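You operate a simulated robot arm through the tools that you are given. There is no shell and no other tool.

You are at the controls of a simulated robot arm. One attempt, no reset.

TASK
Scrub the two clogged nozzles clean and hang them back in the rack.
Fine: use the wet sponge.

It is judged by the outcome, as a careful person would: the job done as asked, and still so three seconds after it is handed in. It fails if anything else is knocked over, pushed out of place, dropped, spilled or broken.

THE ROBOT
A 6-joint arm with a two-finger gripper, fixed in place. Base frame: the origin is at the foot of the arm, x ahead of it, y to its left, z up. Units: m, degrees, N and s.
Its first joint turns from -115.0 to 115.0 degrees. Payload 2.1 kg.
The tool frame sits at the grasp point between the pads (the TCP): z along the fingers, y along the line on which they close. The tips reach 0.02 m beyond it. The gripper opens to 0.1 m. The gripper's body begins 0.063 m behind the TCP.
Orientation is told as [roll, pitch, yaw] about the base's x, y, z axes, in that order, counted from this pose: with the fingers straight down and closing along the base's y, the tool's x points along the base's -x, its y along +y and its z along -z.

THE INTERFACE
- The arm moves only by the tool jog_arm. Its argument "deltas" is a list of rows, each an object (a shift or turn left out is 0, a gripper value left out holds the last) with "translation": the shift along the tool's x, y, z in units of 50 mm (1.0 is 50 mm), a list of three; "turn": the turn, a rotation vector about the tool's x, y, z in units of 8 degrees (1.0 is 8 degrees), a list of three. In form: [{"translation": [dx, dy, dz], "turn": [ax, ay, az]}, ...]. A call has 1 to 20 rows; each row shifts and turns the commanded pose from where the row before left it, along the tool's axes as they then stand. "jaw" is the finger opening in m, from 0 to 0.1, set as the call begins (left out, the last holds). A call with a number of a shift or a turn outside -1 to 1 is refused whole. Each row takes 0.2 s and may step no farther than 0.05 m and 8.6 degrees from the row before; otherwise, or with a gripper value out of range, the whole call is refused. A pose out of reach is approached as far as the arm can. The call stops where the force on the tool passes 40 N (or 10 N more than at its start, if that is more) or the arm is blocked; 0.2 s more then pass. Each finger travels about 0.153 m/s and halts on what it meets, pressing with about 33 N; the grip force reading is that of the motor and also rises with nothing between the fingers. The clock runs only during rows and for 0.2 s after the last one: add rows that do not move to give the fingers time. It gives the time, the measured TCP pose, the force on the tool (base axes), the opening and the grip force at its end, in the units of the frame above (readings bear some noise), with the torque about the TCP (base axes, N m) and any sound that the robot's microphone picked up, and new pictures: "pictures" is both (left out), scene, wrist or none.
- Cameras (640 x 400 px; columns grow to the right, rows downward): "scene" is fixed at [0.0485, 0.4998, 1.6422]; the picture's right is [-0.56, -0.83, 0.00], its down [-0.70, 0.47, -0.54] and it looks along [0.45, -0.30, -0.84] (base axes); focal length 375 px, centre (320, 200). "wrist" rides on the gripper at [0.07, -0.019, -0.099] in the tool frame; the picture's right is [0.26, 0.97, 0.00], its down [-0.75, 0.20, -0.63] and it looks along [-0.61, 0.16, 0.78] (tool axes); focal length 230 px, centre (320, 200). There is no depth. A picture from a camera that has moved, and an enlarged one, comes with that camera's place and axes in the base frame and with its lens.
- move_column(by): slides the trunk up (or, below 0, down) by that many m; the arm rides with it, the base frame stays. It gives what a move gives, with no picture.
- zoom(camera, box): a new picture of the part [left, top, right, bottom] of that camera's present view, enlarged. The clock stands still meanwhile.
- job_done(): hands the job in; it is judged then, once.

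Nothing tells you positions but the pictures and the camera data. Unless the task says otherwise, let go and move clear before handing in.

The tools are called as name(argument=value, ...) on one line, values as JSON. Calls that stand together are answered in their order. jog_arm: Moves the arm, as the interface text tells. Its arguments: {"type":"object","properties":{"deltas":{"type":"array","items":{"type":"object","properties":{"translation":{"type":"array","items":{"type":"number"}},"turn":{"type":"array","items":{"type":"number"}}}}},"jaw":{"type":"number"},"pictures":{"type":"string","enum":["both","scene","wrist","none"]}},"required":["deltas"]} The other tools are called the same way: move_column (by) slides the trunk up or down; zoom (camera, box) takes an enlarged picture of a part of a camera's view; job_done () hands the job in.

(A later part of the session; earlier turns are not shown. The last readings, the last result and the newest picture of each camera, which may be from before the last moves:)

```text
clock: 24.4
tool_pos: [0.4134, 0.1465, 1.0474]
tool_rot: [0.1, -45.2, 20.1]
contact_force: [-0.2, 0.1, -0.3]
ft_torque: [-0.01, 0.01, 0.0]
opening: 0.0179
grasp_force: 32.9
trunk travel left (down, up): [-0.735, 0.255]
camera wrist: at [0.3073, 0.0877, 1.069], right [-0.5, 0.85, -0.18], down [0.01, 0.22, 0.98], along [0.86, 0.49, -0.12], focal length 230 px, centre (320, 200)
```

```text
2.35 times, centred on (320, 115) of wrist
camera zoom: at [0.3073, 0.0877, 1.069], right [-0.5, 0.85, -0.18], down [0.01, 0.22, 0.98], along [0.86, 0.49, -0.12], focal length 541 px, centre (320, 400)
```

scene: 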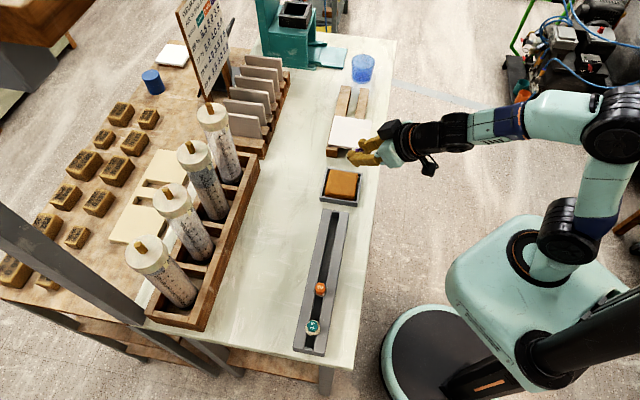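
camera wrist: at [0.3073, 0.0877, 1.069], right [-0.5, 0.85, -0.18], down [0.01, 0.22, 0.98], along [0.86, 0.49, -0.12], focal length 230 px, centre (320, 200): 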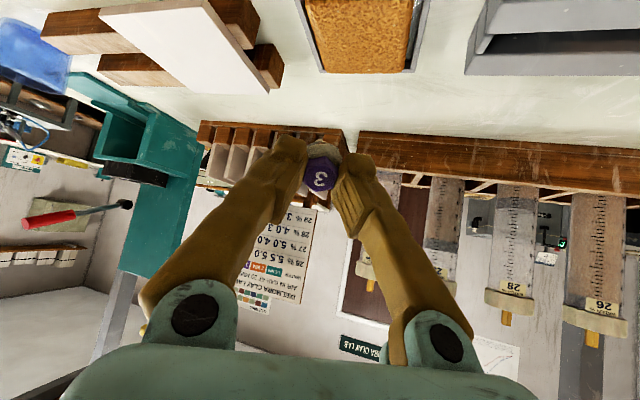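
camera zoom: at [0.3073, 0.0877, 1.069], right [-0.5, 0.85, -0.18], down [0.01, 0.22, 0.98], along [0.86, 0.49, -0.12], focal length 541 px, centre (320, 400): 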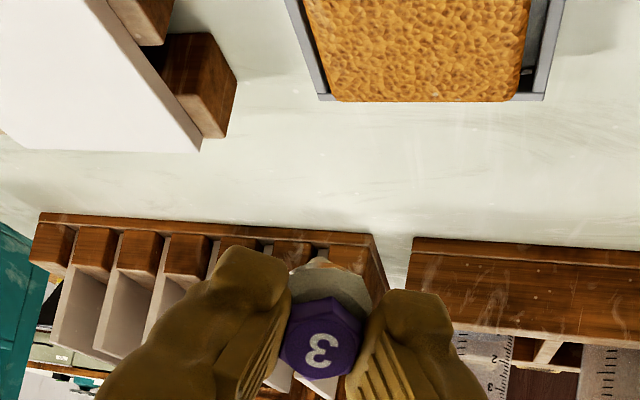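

The tip is over the sponge centre (0.451, 0.160) at z about 1.008. I'll lower with the trunk by 95 mm to just above the sponge.

move_column(by=-0.09)

zoom(camera="scene", box=[310, 150, 406, 210])

zoom(camera="wrist", box=[220, 50, 420, 200])

zoom(camera="scene", box=[200, 50, 640, 400])

```text
clock: 25.6
tool_pos: [0.4119, 0.1476, 0.9613]
tool_rot: [0.2, -45.6, 20.1]
contact_force: [2.4, 0.8, 23.4]
ft_torque: [0.34, -0.95, 0.0]
opening: 0.0183
grasp_force: 33.9
trunk travel left (down, up): [-0.645, 0.345]
```

```text
6.67 times, centred on (358, 180) of scene
camera zoom: at [0.0485, 0.4998, 1.6422], right [-0.56, -0.83, 0.0], down [-0.7, 0.47, -0.54], along [0.45, -0.3, -0.84], focal length 2498 px, centre (67, 333)
```

zoom: 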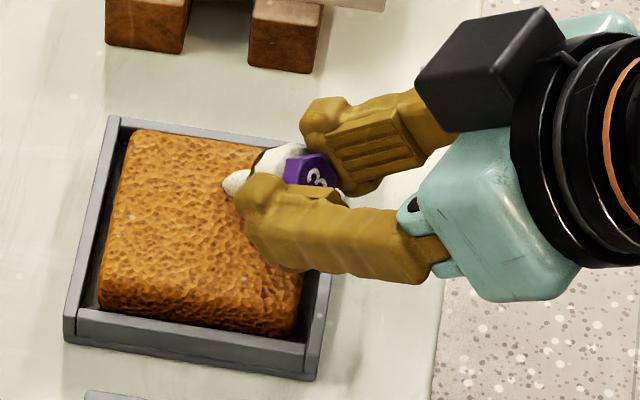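

```text
2.67 times, centred on (320, 125) of wrist
camera zoom: at [0.306, 0.0875, 0.9812], right [-0.5, 0.85, -0.18], down [0.0, 0.21, 0.98], along [0.86, 0.49, -0.11], focal length 614 px, centre (320, 400)
```

zoom: 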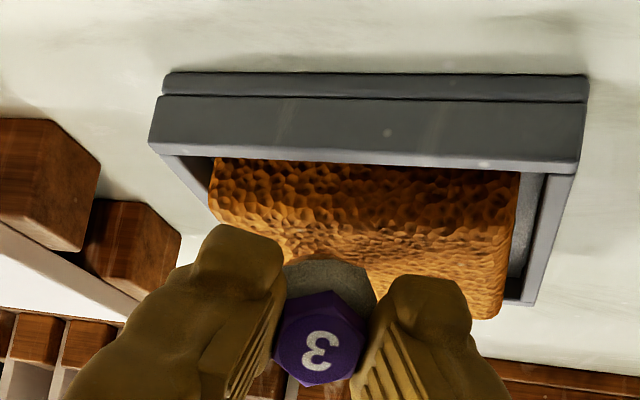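

```text
1.14 times, centred on (420, 225) of scene
camera zoom: at [0.0485, 0.4998, 1.6422], right [-0.56, -0.83, 0.0], down [-0.7, 0.47, -0.54], along [0.45, -0.3, -0.84], focal length 428 px, centre (206, 171)
```

zoom: 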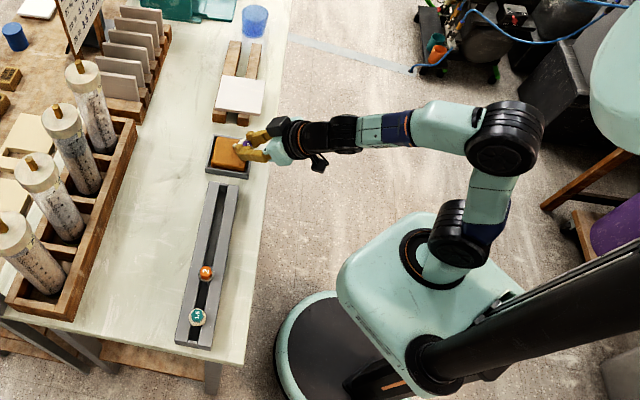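

The tip is touching the sponge at 23 N near one side, and the tray hasn't moved. I'll ease up 2 mm, shift to the sponge centre and make gentle side-to-side strokes.

jog_arm(deltas=[{"translation": [-0.04, 0, -0.04]}, {"translation": [0.02, 0.3, -0.02]}, {}], pictures="none")

zoom(camera="scene", box=[310, 150, 406, 210])

```text
clock: 26.4
tool_pos: [0.4042, 0.1582, 0.9611]
tool_rot: [0.2, -45.1, 20.0]
contact_force: [-0.9, -3.6, 11.0]
ft_torque: [0.03, -0.37, -0.11]
opening: 0.0173
grasp_force: 33.3
trunk travel left (down, up): [-0.645, 0.345]
```

```text
6.67 times, centred on (358, 180) of scene
camera zoom: at [0.0485, 0.4998, 1.6422], right [-0.56, -0.83, 0.0], down [-0.7, 0.47, -0.54], along [0.45, -0.3, -0.84], focal length 2498 px, centre (67, 333)
```

zoom: 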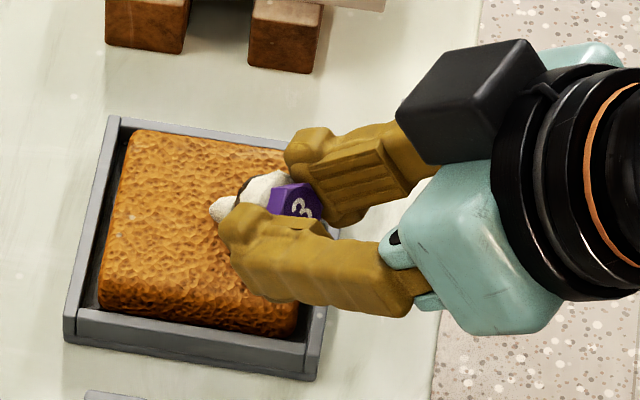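

Contact is 11 N near the centre. I'll make a set of short strokes and check the effect.

jog_arm(deltas=[{"translation": [0, 0.2, 0]}, {"translation": [0, -0.2, 0]}, {"translation": [0, -0.2, 0]}, {"translation": [0, 0.2, 0]}, {"translation": [0, 0.2, 0]}, {"translation": [0, -0.2, 0]}, {"translation": [0, -0.2, 0]}, {"translation": [0, 0.2, 0]}, {"translation": [0, 0.2, 0]}, {"translation": [0, -0.2, 0]}, {"translation": [0, -0.2, 0]}, {"translation": [0, 0.2, 0]}], pictures="none")

zoom(camera="scene", box=[320, 160, 384, 200])

zoom(camera="wrist", box=[240, 110, 400, 210])

```text
clock: 29.0
tool_pos: [0.4063, 0.1601, 0.9615]
tool_rot: [0.1, -45.2, 20.0]
contact_force: [-0.1, -2.1, 3.3]
ft_torque: [-0.03, -0.18, -0.05]
opening: 0.0174
grasp_force: 32.6
trunk travel left (down, up): [-0.645, 0.345]
```

```text
10.00 times, centred on (352, 180) of scene
camera zoom: at [0.0485, 0.4998, 1.6422], right [-0.56, -0.83, 0.0], down [-0.7, 0.47, -0.54], along [0.45, -0.3, -0.84], focal length 3747 px, centre (0, 400)
```

zoom: 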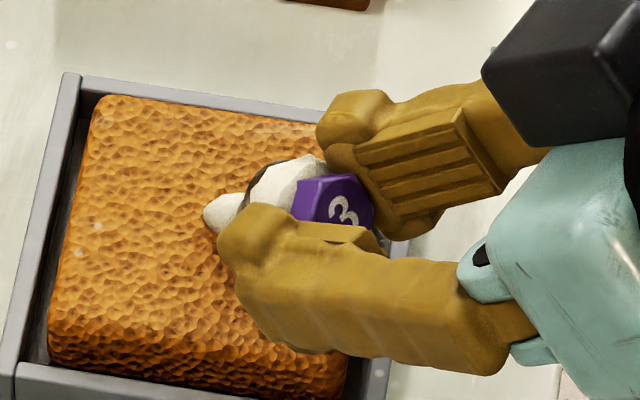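

```text
4.00 times, centred on (320, 160) of wrist
camera zoom: at [0.3007, 0.1011, 0.9818], right [-0.5, 0.85, -0.18], down [0.01, 0.22, 0.98], along [0.86, 0.49, -0.12], focal length 920 px, centre (320, 360)
```

zoom: 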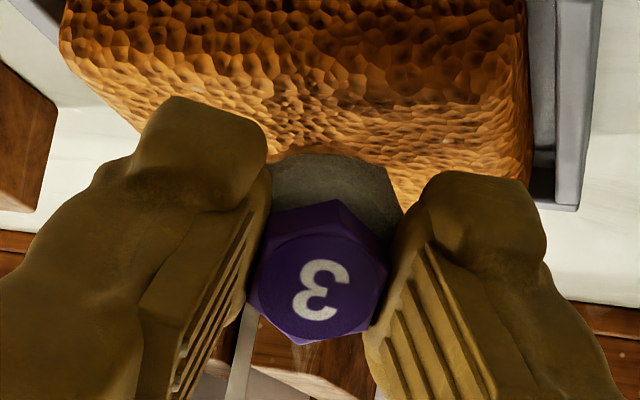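

No clear change visible yet with contact only about 3 N. I'll press slightly more and make longer strokes, both sideways and in/out.

jog_arm(deltas=[{"translation": [0.03, 0, 0.03]}, {"translation": [0, 0.3, 0]}, {"translation": [0, -0.3, 0]}, {"translation": [0, -0.3, 0]}, {"translation": [0, 0.3, 0]}, {"translation": [0, 0.3, 0]}, {"translation": [0, -0.3, 0]}, {"translation": [0, -0.3, 0]}, {"translation": [0, 0.3, 0]}, {"translation": [-0.14, 0, 0.14]}, {"translation": [0.14, 0, -0.14]}, {"translation": [0.14, 0, -0.14]}, {"translation": [-0.14, 0, 0.14]}, {"translation": [-0.14, 0, 0.14]}, {"translation": [0.14, 0, -0.14]}, {"translation": [0.14, 0, -0.14]}, {"translation": [-0.14, 0, 0.14]}], pictures="none")

zoom(camera="scene", box=[320, 160, 384, 200])

zoom(camera="wrist", box=[240, 110, 400, 210])

```text
clock: 32.6
tool_pos: [0.4056, 0.1617, 0.9587]
tool_rot: [0.1, -45.3, 20.0]
contact_force: [0.0, 0.2, 6.8]
ft_torque: [0.09, -0.25, -0.01]
opening: 0.0183
grasp_force: 32.6
trunk travel left (down, up): [-0.645, 0.345]
```

```text
10.00 times, centred on (352, 180) of scene
camera zoom: at [0.0485, 0.4998, 1.6422], right [-0.56, -0.83, 0.0], down [-0.7, 0.47, -0.54], along [0.45, -0.3, -0.84], focal length 3747 px, centre (0, 400)
```

zoom: 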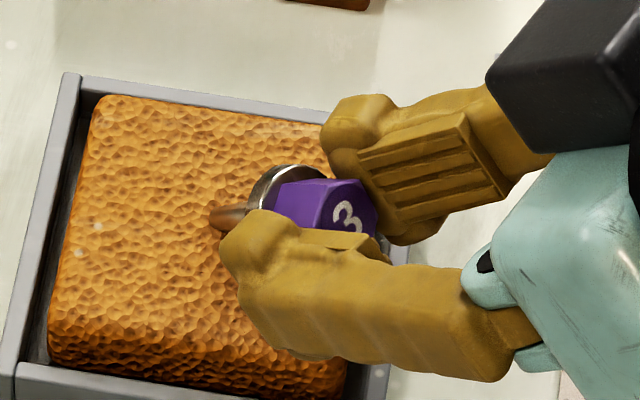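

```text
4.00 times, centred on (320, 160) of wrist
camera zoom: at [0.2997, 0.1007, 0.9804], right [-0.5, 0.85, -0.18], down [0.01, 0.22, 0.98], along [0.86, 0.49, -0.12], focal length 920 px, centre (320, 360)
```

zoom: 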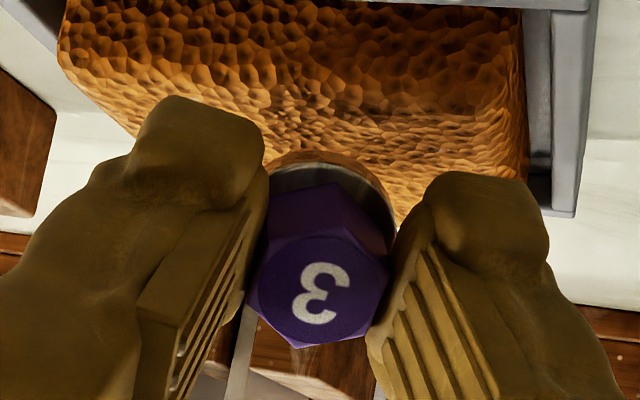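

The crust has come off: the collar and tip are now bare metal. I'll lift off the sponge with the trunk and verify before hanging it back.

move_column(by=0.09)

zoom(camera="wrist", box=[240, 110, 400, 210])

zoom(camera="scene", box=[320, 130, 416, 190])

```text
clock: 33.9
tool_pos: [0.4064, 0.1601, 1.0487]
tool_rot: [0.1, -45.1, 20.0]
contact_force: [0.9, 0.0, -0.3]
ft_torque: [-0.01, 0.01, 0.01]
opening: 0.0187
grasp_force: 32.8
trunk travel left (down, up): [-0.735, 0.255]
```

```text
4.00 times, centred on (320, 160) of wrist
camera zoom: at [0.301, 0.1013, 1.0699], right [-0.5, 0.85, -0.18], down [0.01, 0.22, 0.98], along [0.86, 0.49, -0.12], focal length 920 px, centre (320, 360)
```

zoom: 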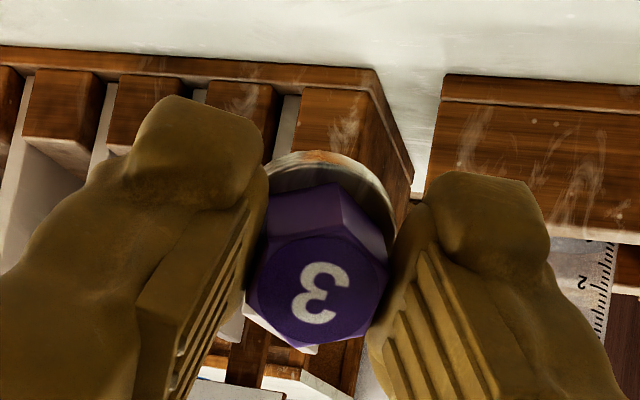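

```text
6.67 times, centred on (368, 160) of scene
camera zoom: at [0.0485, 0.4998, 1.6422], right [-0.56, -0.83, 0.0], down [-0.7, 0.47, -0.54], along [0.45, -0.3, -0.84], focal length 2498 px, centre (0, 467)
```

zoom: 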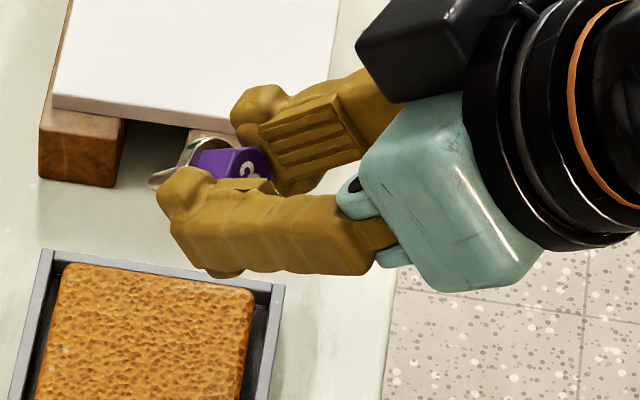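

Purple looks clean. I'll retrace the path back and present it to the scene camera at 45° tilt to check the seating in the grip and cleanliness all around.

jog_arm(deltas=[{"translation": [0.4, 0, -0.4]}, {"translation": [0.4, 0, -0.4]}, {"turn": [0, 0.9375, 0]}, {"turn": [0, 0.9375, 0]}, {"turn": [0, 0.9375, 0]}, {"turn": [0, 0.9375, 0]}, {"turn": [0, 0.9375, 0]}, {"turn": [0, 0.9375, 0]}, {"translation": [0.16, 0.637, 0]}, {"translation": [0.16, 0.637, 0]}, {"translation": [0.16, 0.637, 0]}, {"translation": [0.16, 0.637, 0]}, {"translation": [0.16, 0.637, 0]}, {}], pictures="none")

jog_arm(deltas=[{"turn": [0, 0, -0.9583]}, {"turn": [0, 0, -0.9583]}, {"turn": [0, 0, -0.9583]}, {"turn": [0, 0, -0.9583]}, {"turn": [0, 0, -0.9583]}, {"turn": [0, 0, -0.9583]}, {"turn": [0, 0, -0.9583]}, {"turn": [0, 0, -0.9583]}, {"turn": [0, 0, -0.9583]}, {"turn": [0, 0, -0.9583]}, {"turn": [0, 0, -0.9583]}, {"turn": [0, 0, -0.9583]}, {"turn": [0, 0, -0.9583]}, {"turn": [0, 0, -0.9583]}, {"turn": [0, 0, -0.9583]}, {}], pictures="none")

jog_arm(deltas=[{"turn": [0, -0.9375, 0]}, {"turn": [0, -0.9375, 0]}, {"turn": [0, -0.9375, 0]}, {"turn": [0, -0.9375, 0]}, {"turn": [0, -0.9375, 0]}, {"turn": [0, -0.9375, 0]}, {}])

zoom(camera="scene", box=[330, 225, 394, 275])

```text
clock: 36.9
tool_pos: [0.2677, 0.2739, 1.0438]
tool_rot: [-1.2, -4.6, 18.9]
contact_force: [-0.6, -0.1, 0.0]
ft_torque: [-0.01, -0.01, -0.02]
opening: 0.0189
grasp_force: 33.0
out of reach, approached as far as the arm can: row 3
trunk travel left (down, up): [-0.735, 0.255]
```

```text
clock: 40.3
tool_pos: [0.2687, 0.2742, 1.0433]
tool_rot: [-3.7, 3.0, 133.9]
contact_force: [-1.0, 0.6, -1.2]
ft_torque: [-0.01, 0.03, -0.03]
opening: 0.0186
grasp_force: 32.8
trunk travel left (down, up): [-0.735, 0.255]
```

```text
clock: 41.9
tool_pos: [0.2673, 0.274, 1.045]
tool_rot: [-5.0, -41.9, 137.4]
contact_force: [0.4, 0.1, 0.0]
ft_torque: [-0.01, -0.01, 0.03]
opening: 0.0189
grasp_force: 32.8
trunk travel left (down, up): [-0.735, 0.255]
camera wrist: at [0.3625, 0.1999, 1.0727], right [-0.55, -0.8, -0.24], down [-0.28, -0.09, 0.96], along [-0.78, 0.59, -0.18], focal length 230 px, centre (320, 200)
```

scene: 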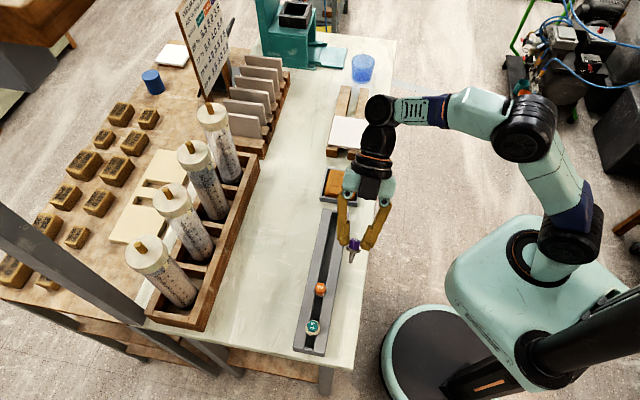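
wrist: 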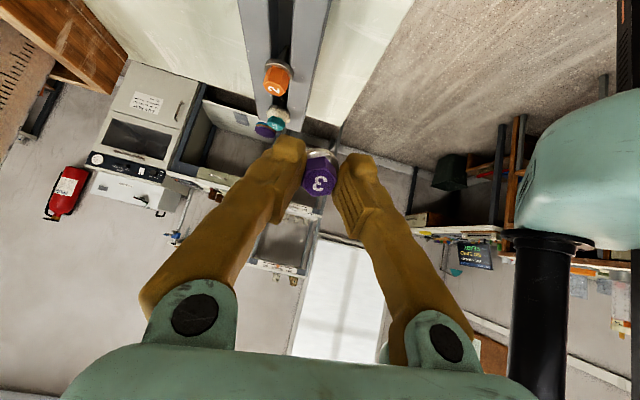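

```text
8.00 times, centred on (362, 250) of scene
camera zoom: at [0.0485, 0.4998, 1.6422], right [-0.56, -0.83, 0.0], down [-0.7, 0.47, -0.54], along [0.45, -0.3, -0.84], focal length 2998 px, centre (-16, -200)
```

zoom: 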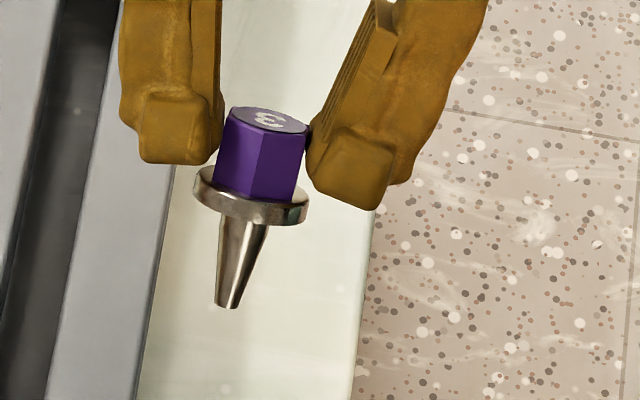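

Purple is clean metal all along this side. I'll look at it from the wrist camera to check how straight it sits in the grip.

zoom(camera="wrist", box=[280, 130, 360, 210])

zoom(camera="scene", box=[340, 232, 372, 264])

```text
5.00 times, centred on (320, 170) of wrist
camera zoom: at [0.3625, 0.1999, 1.0727], right [-0.55, -0.8, -0.24], down [-0.28, -0.09, 0.96], along [-0.78, 0.59, -0.18], focal length 1150 px, centre (320, 350)
```

zoom: 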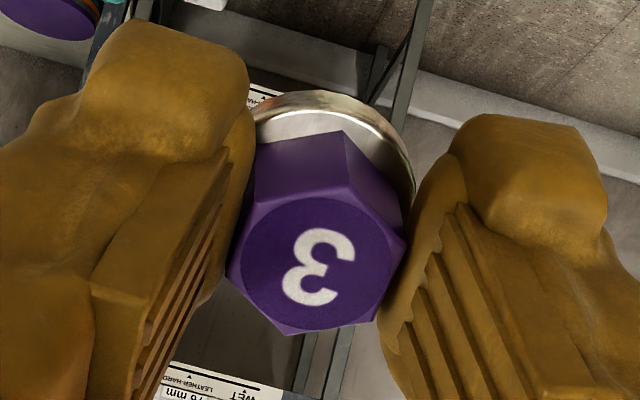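

```text
12.50 times, centred on (356, 248) of scene
camera zoom: at [0.0485, 0.4998, 1.6422], right [-0.56, -0.83, 0.0], down [-0.7, 0.47, -0.54], along [0.45, -0.3, -0.84], focal length 4684 px, centre (-130, -400)
```

zoom: 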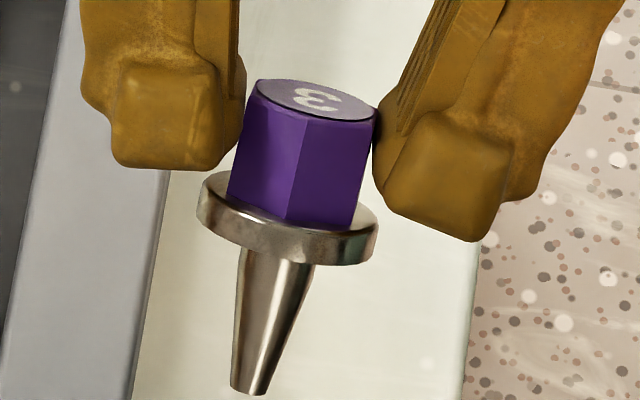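

The nozzle is aligned in the grip to within about 3° and clean. I'll untilt, correct the small orientation error and turn back to yaw 45° for the rack.

jog_arm(deltas=[{"turn": [0, 0.9375, 0]}, {"turn": [0, 0.9375, 0]}, {"turn": [0, 0.9375, 0]}, {"turn": [0, 0.9375, 0]}, {"turn": [0, 0.9375, 0]}, {"turn": [0, 0.9375, 0]}, {"turn": [-0.4625, -0.375, 0]}, {}], pictures="none")

jog_arm(deltas=[{"turn": [0, 0, 0.926]}, {"turn": [0, 0, 0.926]}, {"turn": [0, 0, 0.926]}, {"turn": [0, 0, 0.926]}, {"turn": [0, 0, 0.926]}, {"turn": [0, 0, 0.926]}, {"turn": [0, 0, 0.926]}, {"turn": [0, 0, 0.926]}, {"turn": [0, 0, 0.926]}, {"turn": [0, 0, 0.926]}, {"turn": [0, 0, 0.926]}, {"turn": [0, 0, 0.926]}, {}])

```text
clock: 43.7
tool_pos: [0.268, 0.2743, 1.0446]
tool_rot: [0.0, 0.1, 133.9]
contact_force: [0.4, -0.3, -0.2]
ft_torque: [0.03, -0.03, 0.03]
opening: 0.0187
grasp_force: 32.6
trunk travel left (down, up): [-0.735, 0.255]
```

```text
clock: 46.5
tool_pos: [0.2674, 0.2726, 1.0436]
tool_rot: [0.0, -0.1, 44.9]
contact_force: [0.5, 0.3, -0.3]
ft_torque: [-0.04, 0.03, -0.03]
opening: 0.0189
grasp_force: 33.2
trunk travel left (down, up): [-0.735, 0.255]
camera wrist: at [0.2322, 0.2105, 1.1436], right [-0.86, 0.5, 0.0], down [0.39, 0.67, 0.63], along [0.32, 0.54, -0.78], focal length 230 px, centre (320, 200)
```

scene: 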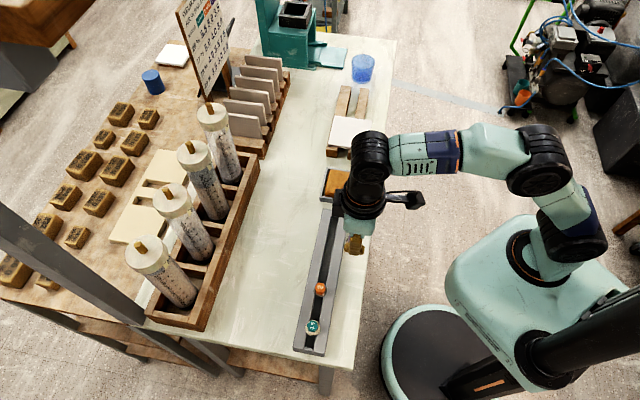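
wrist: 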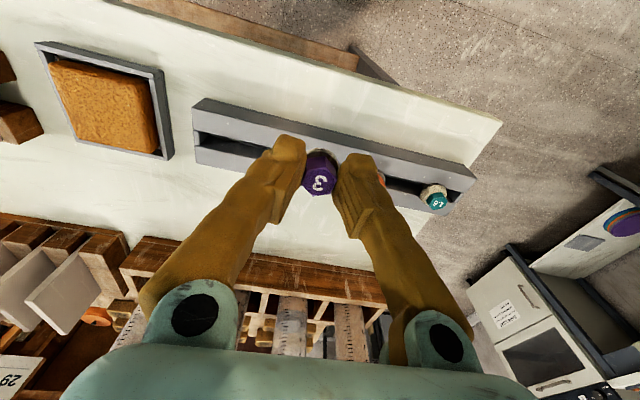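

Orientation is square again. I'll lower to a transfer height with the tip just above the rails and move out over the slot at purple's original spot.

jog_arm(deltas=[{"translation": [0, 0, 0.39]}, {"translation": [0, 0, 0.39]}, {"translation": [-0.535, -0.018, 0]}, {"translation": [-0.535, -0.018, 0]}, {}, {}])

zoom(camera="wrist", box=[260, 90, 400, 210])

zoom(camera="scene", box=[300, 225, 364, 275])

```text
clock: 47.9
tool_pos: [0.3076, 0.3103, 1.0051]
tool_rot: [0.1, 0.0, 45.0]
contact_force: [1.3, 0.1, -0.6]
ft_torque: [0.0, 0.0, -0.01]
opening: 0.0186
grasp_force: 33.6
trunk travel left (down, up): [-0.735, 0.255]
camera wrist: at [0.2712, 0.248, 1.1047], right [-0.87, 0.5, 0.0], down [0.39, 0.67, 0.63], along [0.31, 0.54, -0.78], focal length 230 px, centre (320, 200)
```

scene: 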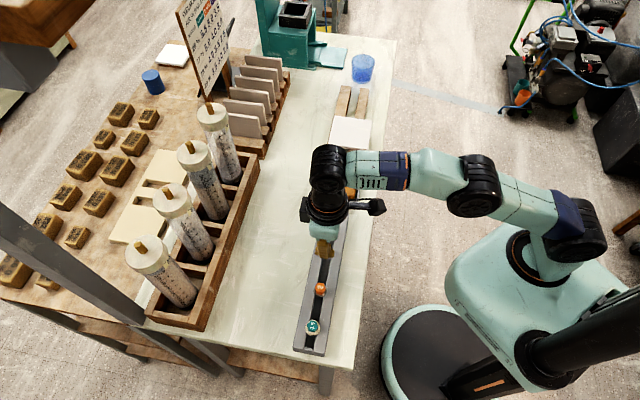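
wrist: 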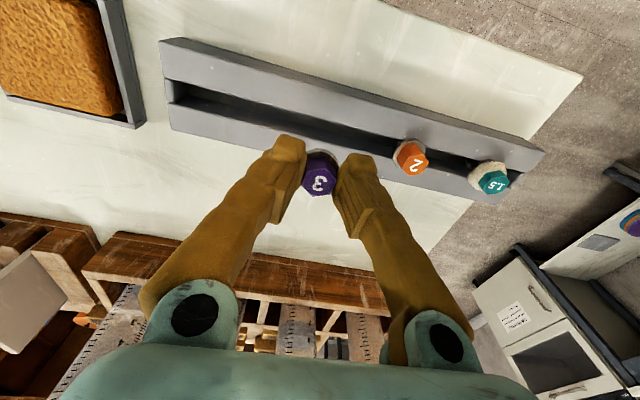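

```text
3.33 times, centred on (330, 150) of wrist
camera zoom: at [0.2712, 0.248, 1.1047], right [-0.87, 0.5, 0.0], down [0.39, 0.67, 0.63], along [0.31, 0.54, -0.78], focal length 767 px, centre (287, 367)
```

zoom: 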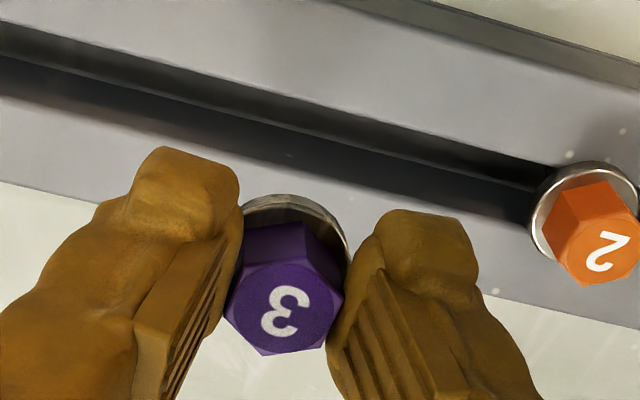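

```text
8.00 times, centred on (332, 250) of scene
camera zoom: at [0.0485, 0.4998, 1.6422], right [-0.56, -0.83, 0.0], down [-0.7, 0.47, -0.54], along [0.45, -0.3, -0.84], focal length 2998 px, centre (224, -200)
```

zoom: 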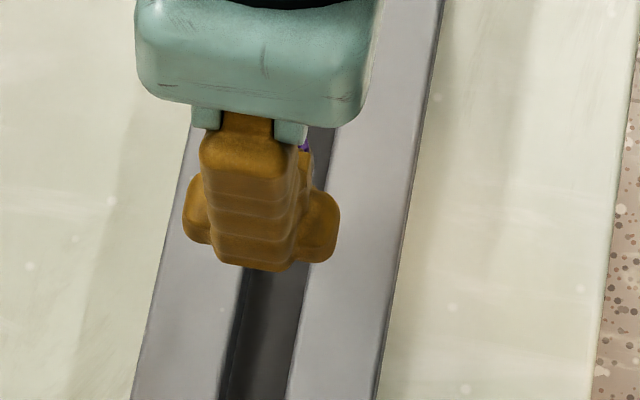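

The nozzle is aligned with the slot line to about 1 mm. I'll lower it into the slot in stages, watching the force for side contact.

jog_arm(deltas=[{"translation": [0, 0, 0.2]}, {"translation": [0, 0, 0.2]}, {"translation": [0, 0, 0.2]}, {"translation": [0, 0, 0.2]}, {}], pictures="none")

zoom(camera="wrist", box=[260, 90, 400, 210])

zoom(camera="scene", box=[300, 225, 364, 275])

```text
clock: 48.9
tool_pos: [0.3042, 0.3075, 0.9747]
tool_rot: [0.2, -0.9, 45.0]
contact_force: [-7.1, -6.7, 20.8]
ft_torque: [-0.22, 0.12, -0.03]
opening: 0.0204
grasp_force: 32.7
trunk travel left (down, up): [-0.735, 0.255]
stopped in row 4: the force on the tool passed its limit at 49 N (the readings are from after the stop); the commanded pose is now the measured one
```

```text
3.33 times, centred on (330, 150) of wrist
camera zoom: at [0.2673, 0.2432, 1.0738], right [-0.87, 0.5, 0.0], down [0.38, 0.66, 0.64], along [0.32, 0.55, -0.77], focal length 767 px, centre (287, 367)
```

zoom: 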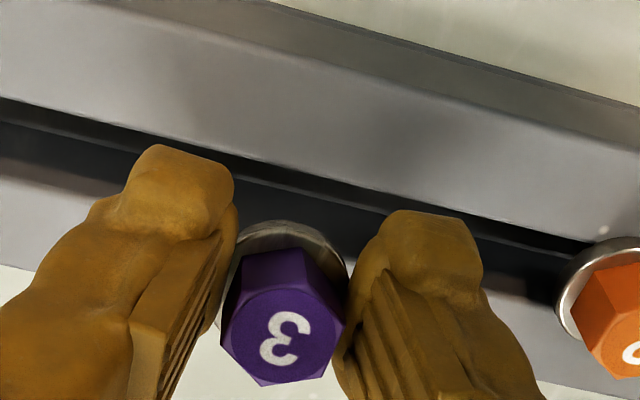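

```text
8.00 times, centred on (332, 250) of scene
camera zoom: at [0.0485, 0.4998, 1.6422], right [-0.56, -0.83, 0.0], down [-0.7, 0.47, -0.54], along [0.45, -0.3, -0.84], focal length 2998 px, centre (224, -200)
```

zoom: 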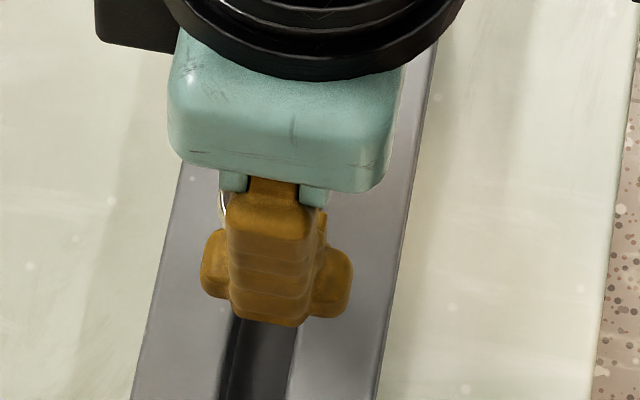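

The tip met a rail (49 N, pushed back toward the robot), so the nozzle is leaning outward in the grip. I'll raise, back off, and tilt it sideways to the scene camera to measure the lean.

jog_arm(deltas=[{"translation": [0, 0, -0.2]}, {"translation": [0, 0, -0.3]}, {"translation": [0, 0, -0.4]}, {"translation": [0.5, 0, 0]}, {"translation": [0.5, 0, 0]}, {"turn": [-0.9375, 0, 0]}, {"turn": [-0.9375, 0, 0]}, {"turn": [-0.9375, 0, 0]}, {"turn": [-0.9375, 0, 0]}, {"turn": [-0.9375, 0, 0]}, {"turn": [-0.9375, 0, 0]}, {}])

zoom(camera="scene", box=[320, 225, 384, 275])

```text
clock: 51.5
tool_pos: [0.2732, 0.2758, 1.0167]
tool_rot: [45.2, -0.6, 45.1]
contact_force: [-0.3, 0.1, -0.9]
ft_torque: [0.01, 0.01, 0.02]
opening: 0.0201
grasp_force: 32.8
trunk travel left (down, up): [-0.735, 0.255]
camera wrist: at [0.2816, 0.1671, 1.0724], right [-0.67, 0.29, 0.68], down [0.74, 0.31, 0.59], along [-0.04, 0.9, -0.43], focal length 230 px, centre (320, 200)
```

scene: 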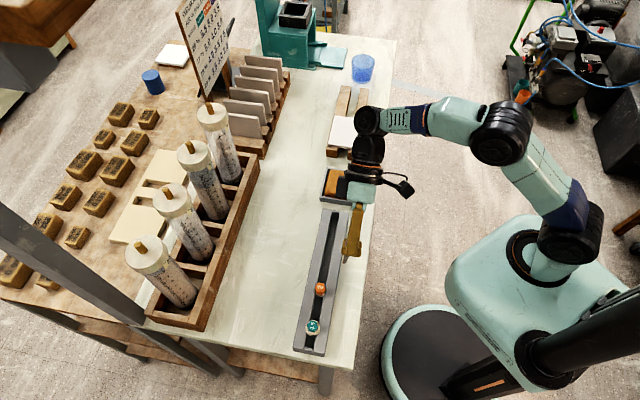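
wrist: 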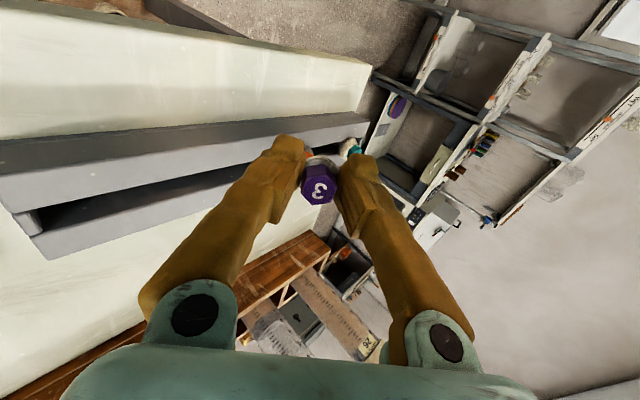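

```text
8.00 times, centred on (352, 250) of scene
camera zoom: at [0.0485, 0.4998, 1.6422], right [-0.56, -0.83, 0.0], down [-0.7, 0.47, -0.54], along [0.45, -0.3, -0.84], focal length 2998 px, centre (64, -200)
```

zoom: 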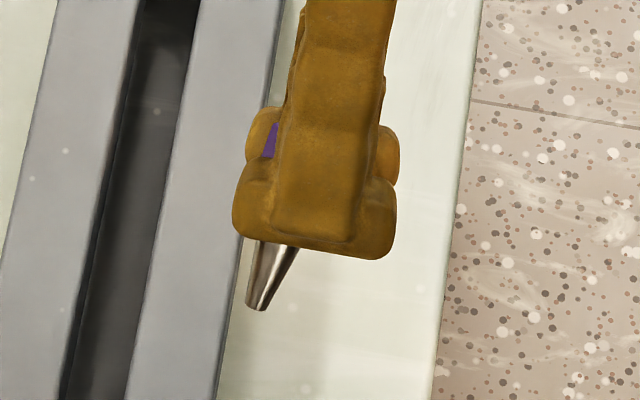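

The nozzle leans about 10° outward in the grip and sits about 3 mm off-centre. The lean is only about the tool's y axis, so I'll insert with the fingers turned 90° (yaw 135°), which puts the lean along the slot and lets me tilt the tool to stand the nozzle upright. First I'll inspect the other plane.

jog_arm(deltas=[{"turn": [0.9375, 0, 0]}, {"turn": [0.9375, 0, 0]}, {"turn": [0.9375, 0, 0]}, {"turn": [0.9375, 0, 0]}, {"turn": [0.9375, 0, 0]}, {"turn": [0.9375, 0, 0]}, {}], pictures="none")

jog_arm(deltas=[{"turn": [0, 0, -0.9375]}, {"turn": [0, 0, -0.9375]}, {"turn": [0, 0, -0.9375]}, {"turn": [0, 0, -0.9375]}, {"turn": [0, 0, -0.9375]}, {"turn": [0, 0, -0.9375]}, {"turn": [0, 0, -0.9375]}, {"turn": [0, 0, -0.9375]}, {"turn": [0, 0, -0.9375]}, {"turn": [0, 0, -0.9375]}, {"turn": [0, 0, -0.9375]}, {"turn": [0, 0, -0.9375]}, {}], pictures="none")

jog_arm(deltas=[{"turn": [0, -0.9375, 0]}, {"turn": [0, -0.9375, 0]}, {"turn": [0, -0.9375, 0]}, {"turn": [0, -0.9375, 0]}, {"turn": [0, -0.9375, 0]}, {"turn": [0, -0.9375, 0]}, {}])

zoom(camera="scene", box=[330, 230, 378, 270])

```text
clock: 53.0
tool_pos: [0.2731, 0.2747, 1.0168]
tool_rot: [0.0, -0.5, 45.0]
contact_force: [0.0, 0.5, 0.4]
ft_torque: [-0.01, 0.0, 0.06]
opening: 0.0195
grasp_force: 32.8
trunk travel left (down, up): [-0.735, 0.255]
```

```text
clock: 55.9
tool_pos: [0.2727, 0.276, 1.0154]
tool_rot: [-0.6, 0.0, 135.0]
contact_force: [0.2, -0.1, -0.2]
ft_torque: [-0.01, 0.01, 0.01]
opening: 0.0198
grasp_force: 32.7
trunk travel left (down, up): [-0.735, 0.255]
```

```text
clock: 57.5
tool_pos: [0.2719, 0.2758, 1.0158]
tool_rot: [-0.8, -45.3, 135.5]
contact_force: [-0.4, 0.4, 0.0]
ft_torque: [0.01, -0.05, 0.01]
opening: 0.0194
grasp_force: 33.0
trunk travel left (down, up): [-0.735, 0.255]
camera wrist: at [0.3698, 0.2038, 1.0374], right [-0.55, -0.81, -0.19], down [-0.21, -0.09, 0.97], along [-0.81, 0.58, -0.12], focal length 230 px, centre (320, 200)
```

scene: 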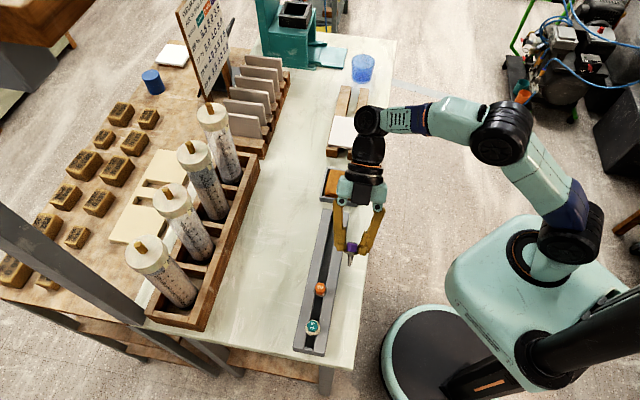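
wrist: 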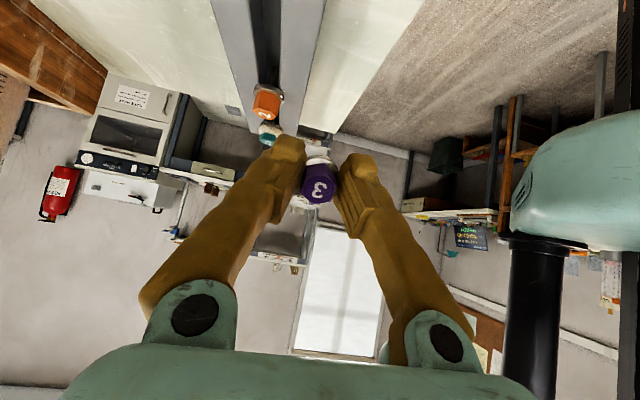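

```text
10.00 times, centred on (354, 250) of scene
camera zoom: at [0.0485, 0.4998, 1.6422], right [-0.56, -0.83, 0.0], down [-0.7, 0.47, -0.54], along [0.45, -0.3, -0.84], focal length 3747 px, centre (-20, -300)
```

zoom: 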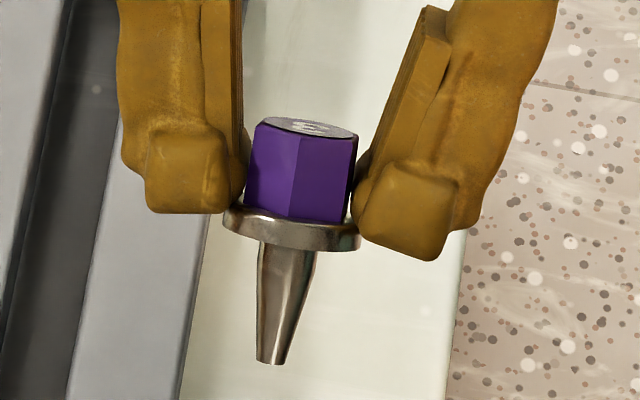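

In this plane the nozzle is straight (about 1°) and centred, with the collar snug under the fingertips. I'll untilt, move over the slot at yaw 135°, then add the 9.5° tilt along the slot to stand the nozzle upright.

jog_arm(deltas=[{"turn": [0, 0.9437, 0]}, {"turn": [0, 0.9437, 0]}, {"turn": [0, 0.9437, 0]}, {"turn": [0, 0.9437, 0]}, {"turn": [0, 0.9437, 0]}, {"turn": [0, 0.9437, 0]}, {"translation": [0, 0, 0.3]}, {"translation": [0, -0.489, 0]}, {"translation": [0, -0.489, 0]}, {"turn": [0, 0.594, 0]}, {"turn": [0, 0.594, 0]}, {}, {}])

zoom(camera="wrist", box=[240, 90, 400, 210])

zoom(camera="scene", box=[300, 225, 364, 275])

```text
clock: 60.2
tool_pos: [0.3081, 0.3101, 1.002]
tool_rot: [-0.5, 9.7, 134.8]
contact_force: [0.0, -0.2, -0.8]
ft_torque: [0.0, -0.01, 0.0]
opening: 0.0188
grasp_force: 32.9
trunk travel left (down, up): [-0.735, 0.255]
camera wrist: at [0.3567, 0.2856, 1.1114], right [-0.5, -0.86, 0.04], down [-0.74, 0.45, 0.49], along [-0.44, 0.22, -0.87], focal length 230 px, centre (320, 200)
```

scene: 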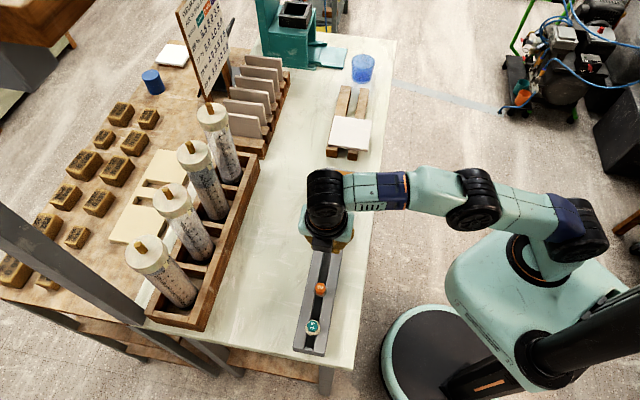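
wrist: 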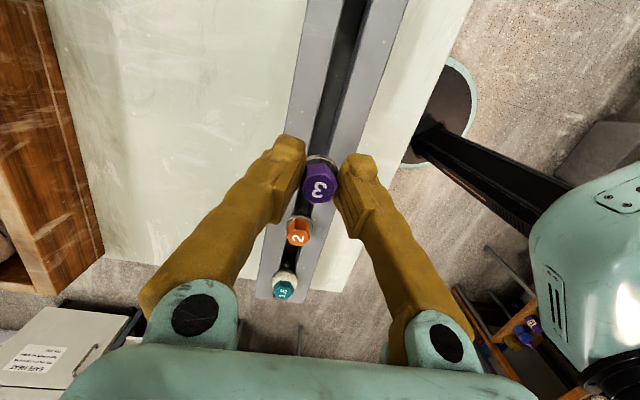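

```text
3.33 times, centred on (320, 150) of wrist
camera zoom: at [0.3567, 0.2856, 1.1114], right [-0.5, -0.86, 0.04], down [-0.74, 0.45, 0.49], along [-0.44, 0.22, -0.87], focal length 767 px, centre (320, 367)
```

zoom: 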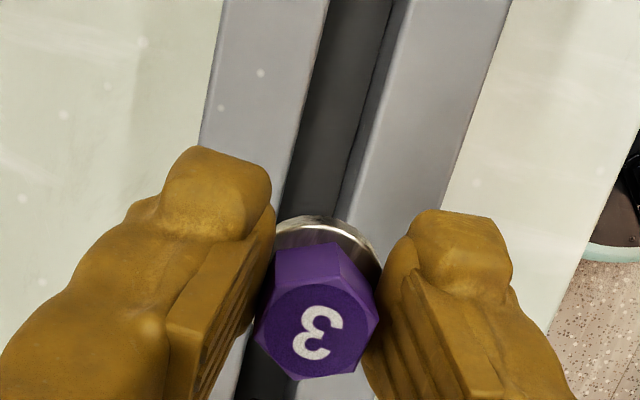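

```text
8.00 times, centred on (332, 250) of scene
camera zoom: at [0.0485, 0.4998, 1.6422], right [-0.56, -0.83, 0.0], down [-0.7, 0.47, -0.54], along [0.45, -0.3, -0.84], focal length 2998 px, centre (224, -200)
```

zoom: 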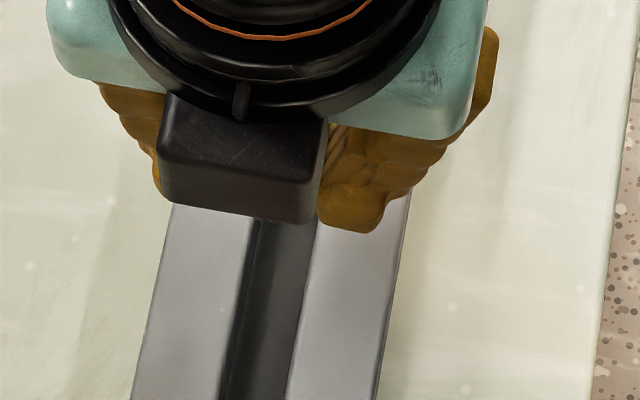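

The nozzle is upright over the slot by my estimate. I'll zoom to verify the lateral alignment of the slot edges against the nozzle before lowering.

zoom(camera="wrist", box=[290, 90, 354, 160])

zoom(camera="wrist", box=[250, 200, 350, 300])

```text
5.71 times, centred on (322, 125) of wrist
camera zoom: at [0.3567, 0.2856, 1.1114], right [-0.5, -0.86, 0.04], down [-0.74, 0.45, 0.49], along [-0.44, 0.22, -0.87], focal length 1315 px, centre (309, 629)
```

zoom: 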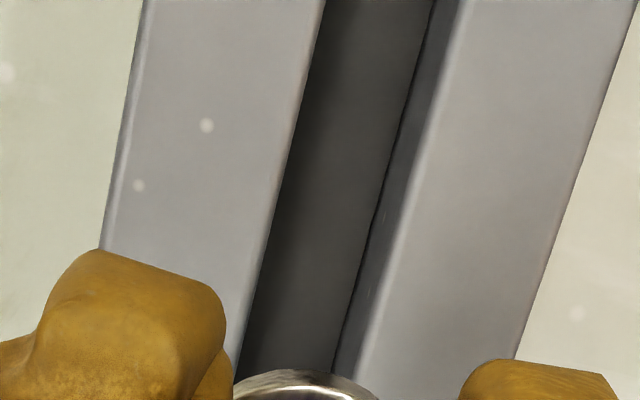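

```text
4.00 times, centred on (300, 250) of wrist
camera zoom: at [0.3567, 0.2856, 1.1114], right [-0.5, -0.86, 0.04], down [-0.74, 0.45, 0.49], along [-0.44, 0.22, -0.87], focal length 920 px, centre (400, 0)
```

zoom: 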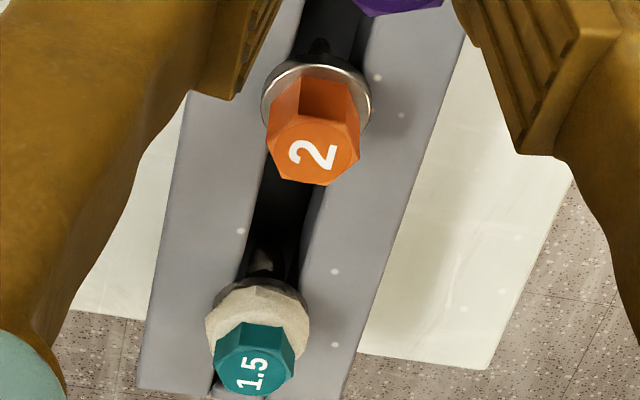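

The slot centre is at perpendicular distance about 0.434 while the nozzle is about 2.5 mm too far out. I'll shift 2.3 mm inward, then lower vertically in small steps with force checks.

jog_arm(deltas=[{"translation": [0, 0.046, 0]}, {"translation": [-0.0253, 0.0013, 0.1479]}, {"translation": [-0.0253, 0.0013, 0.1479]}, {"translation": [-0.0253, 0.0013, 0.1479]}, {}], pictures="none")

zoom(camera="wrist", box=[260, 100, 380, 200])

```text
clock: 61.5
tool_pos: [0.3048, 0.3095, 0.9788]
tool_rot: [-0.5, 9.6, 134.9]
contact_force: [-0.3, -0.4, -0.1]
ft_torque: [0.02, 0.0, -0.02]
opening: 0.0193
grasp_force: 33.1
trunk travel left (down, up): [-0.735, 0.255]
```

```text
4.00 times, centred on (320, 150) of wrist
camera zoom: at [0.3546, 0.2842, 1.0888], right [-0.5, -0.86, 0.04], down [-0.74, 0.45, 0.49], along [-0.44, 0.22, -0.87], focal length 920 px, centre (320, 400)
```

zoom: 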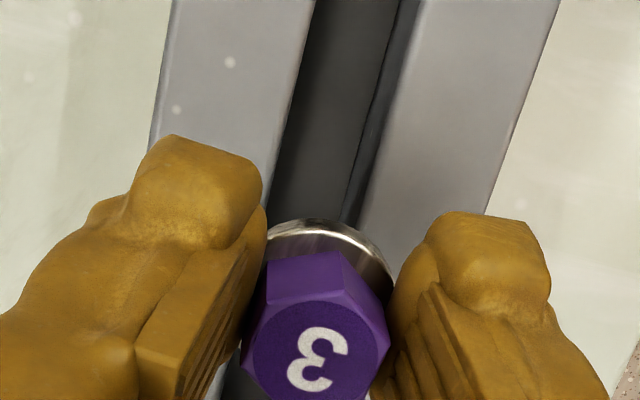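

Alignment looks within about 1 mm of the slot centre and there's no contact. I'll continue down.

jog_arm(deltas=[{"translation": [-0.0169, 0.0009, 0.0986]}, {"translation": [-0.0169, 0.0009, 0.0986]}, {}], pictures="none")

zoom(camera="wrist", box=[260, 100, 380, 200])

```text
clock: 62.2
tool_pos: [0.3045, 0.3091, 0.9689]
tool_rot: [-0.5, 9.6, 134.9]
contact_force: [0.0, 0.1, -0.5]
ft_torque: [-0.01, -0.02, 0.0]
opening: 0.019
grasp_force: 33.1
trunk travel left (down, up): [-0.735, 0.255]
```

```text
4.00 times, centred on (320, 150) of wrist
camera zoom: at [0.3547, 0.284, 1.0787], right [-0.5, -0.86, 0.04], down [-0.74, 0.45, 0.49], along [-0.44, 0.22, -0.87], focal length 920 px, centre (320, 400)
```

zoom: 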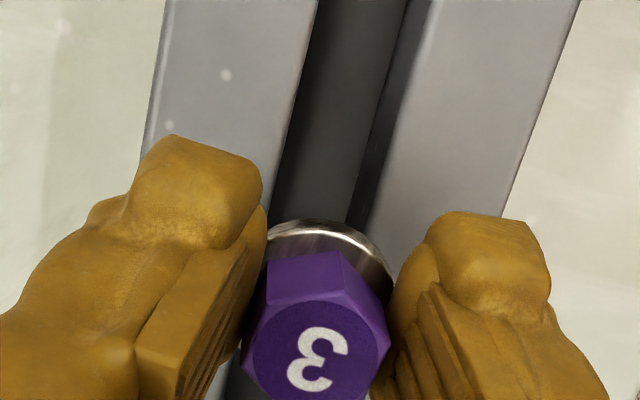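

No contact at z 0.969, so the tip has entered the slot. I'll keep lowering to near the seating height.

jog_arm(deltas=[{"translation": [-0.0135, 0.0007, 0.0789]}, {"translation": [-0.0135, 0.0007, 0.0789]}, {}], pictures="none")

zoom(camera="wrist", box=[260, 100, 380, 200])

zoom(camera="scene", box=[300, 225, 364, 275])

```text
clock: 63.0
tool_pos: [0.306, 0.3084, 0.9612]
tool_rot: [-0.5, 9.7, 134.9]
contact_force: [0.1, -0.5, -0.6]
ft_torque: [0.0, 0.0, 0.0]
opening: 0.0193
grasp_force: 33.1
trunk travel left (down, up): [-0.735, 0.255]
```

```text
4.00 times, centred on (320, 150) of wrist
camera zoom: at [0.3551, 0.2842, 1.0708], right [-0.5, -0.86, 0.04], down [-0.74, 0.45, 0.49], along [-0.44, 0.22, -0.87], focal length 920 px, centre (320, 400)
```

zoom: 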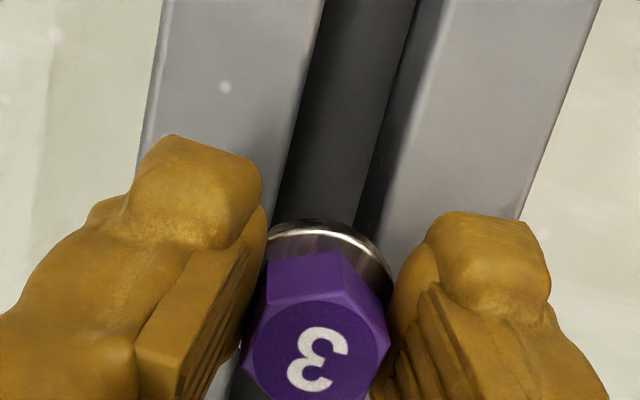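

```text
8.00 times, centred on (332, 250) of scene
camera zoom: at [0.0485, 0.4998, 1.6422], right [-0.56, -0.83, 0.0], down [-0.7, 0.47, -0.54], along [0.45, -0.3, -0.84], focal length 2998 px, centre (224, -200)
```

zoom: 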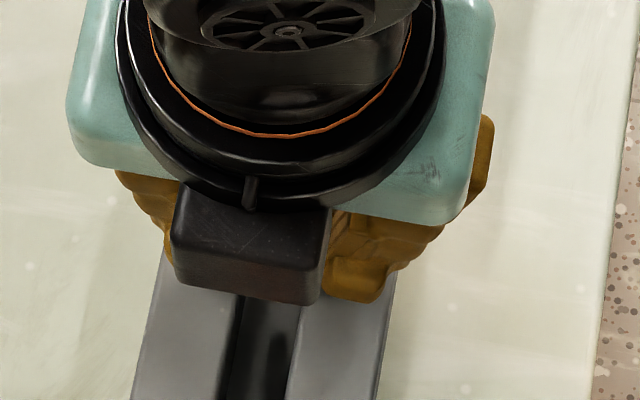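

Still free at z 0.961. I'll go in 2 mm steps until the collar touches the rails.

jog_arm(deltas=[{"translation": [-0.0068, 0.0003, 0.0394]}, {"translation": [-0.0068, 0.0003, 0.0394]}, {}], pictures="none")

jog_arm(deltas=[{"translation": [-0.0068, 0.0003, 0.0394]}, {}], pictures="none")

zoom(camera="wrist", box=[260, 100, 380, 200])

```text
clock: 63.9
tool_pos: [0.3071, 0.3081, 0.9567]
tool_rot: [-0.4, 9.7, 134.9]
contact_force: [-0.5, 0.7, -0.4]
ft_torque: [0.0, 0.0, -0.01]
opening: 0.0191
grasp_force: 32.3
trunk travel left (down, up): [-0.735, 0.255]
```

```text
clock: 64.5
tool_pos: [0.3058, 0.3088, 0.9549]
tool_rot: [-0.5, 9.7, 134.9]
contact_force: [0.4, -0.6, -1.0]
ft_torque: [-0.01, -0.01, 0.02]
opening: 0.019
grasp_force: 33.1
trunk travel left (down, up): [-0.735, 0.255]
```

```text
4.00 times, centred on (320, 150) of wrist
camera zoom: at [0.3553, 0.2839, 1.0645], right [-0.5, -0.86, 0.04], down [-0.74, 0.45, 0.49], along [-0.44, 0.22, -0.87], focal length 920 px, centre (320, 400)
```

zoom: 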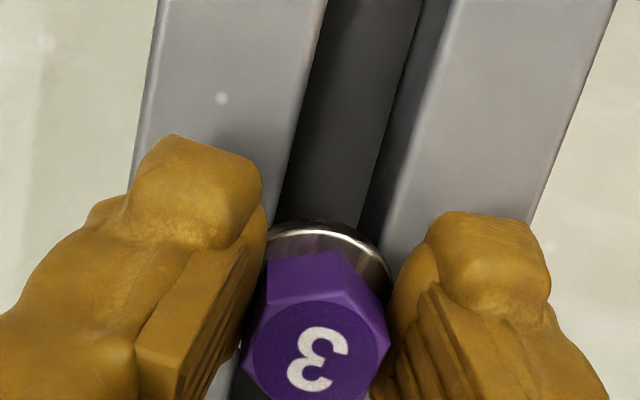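

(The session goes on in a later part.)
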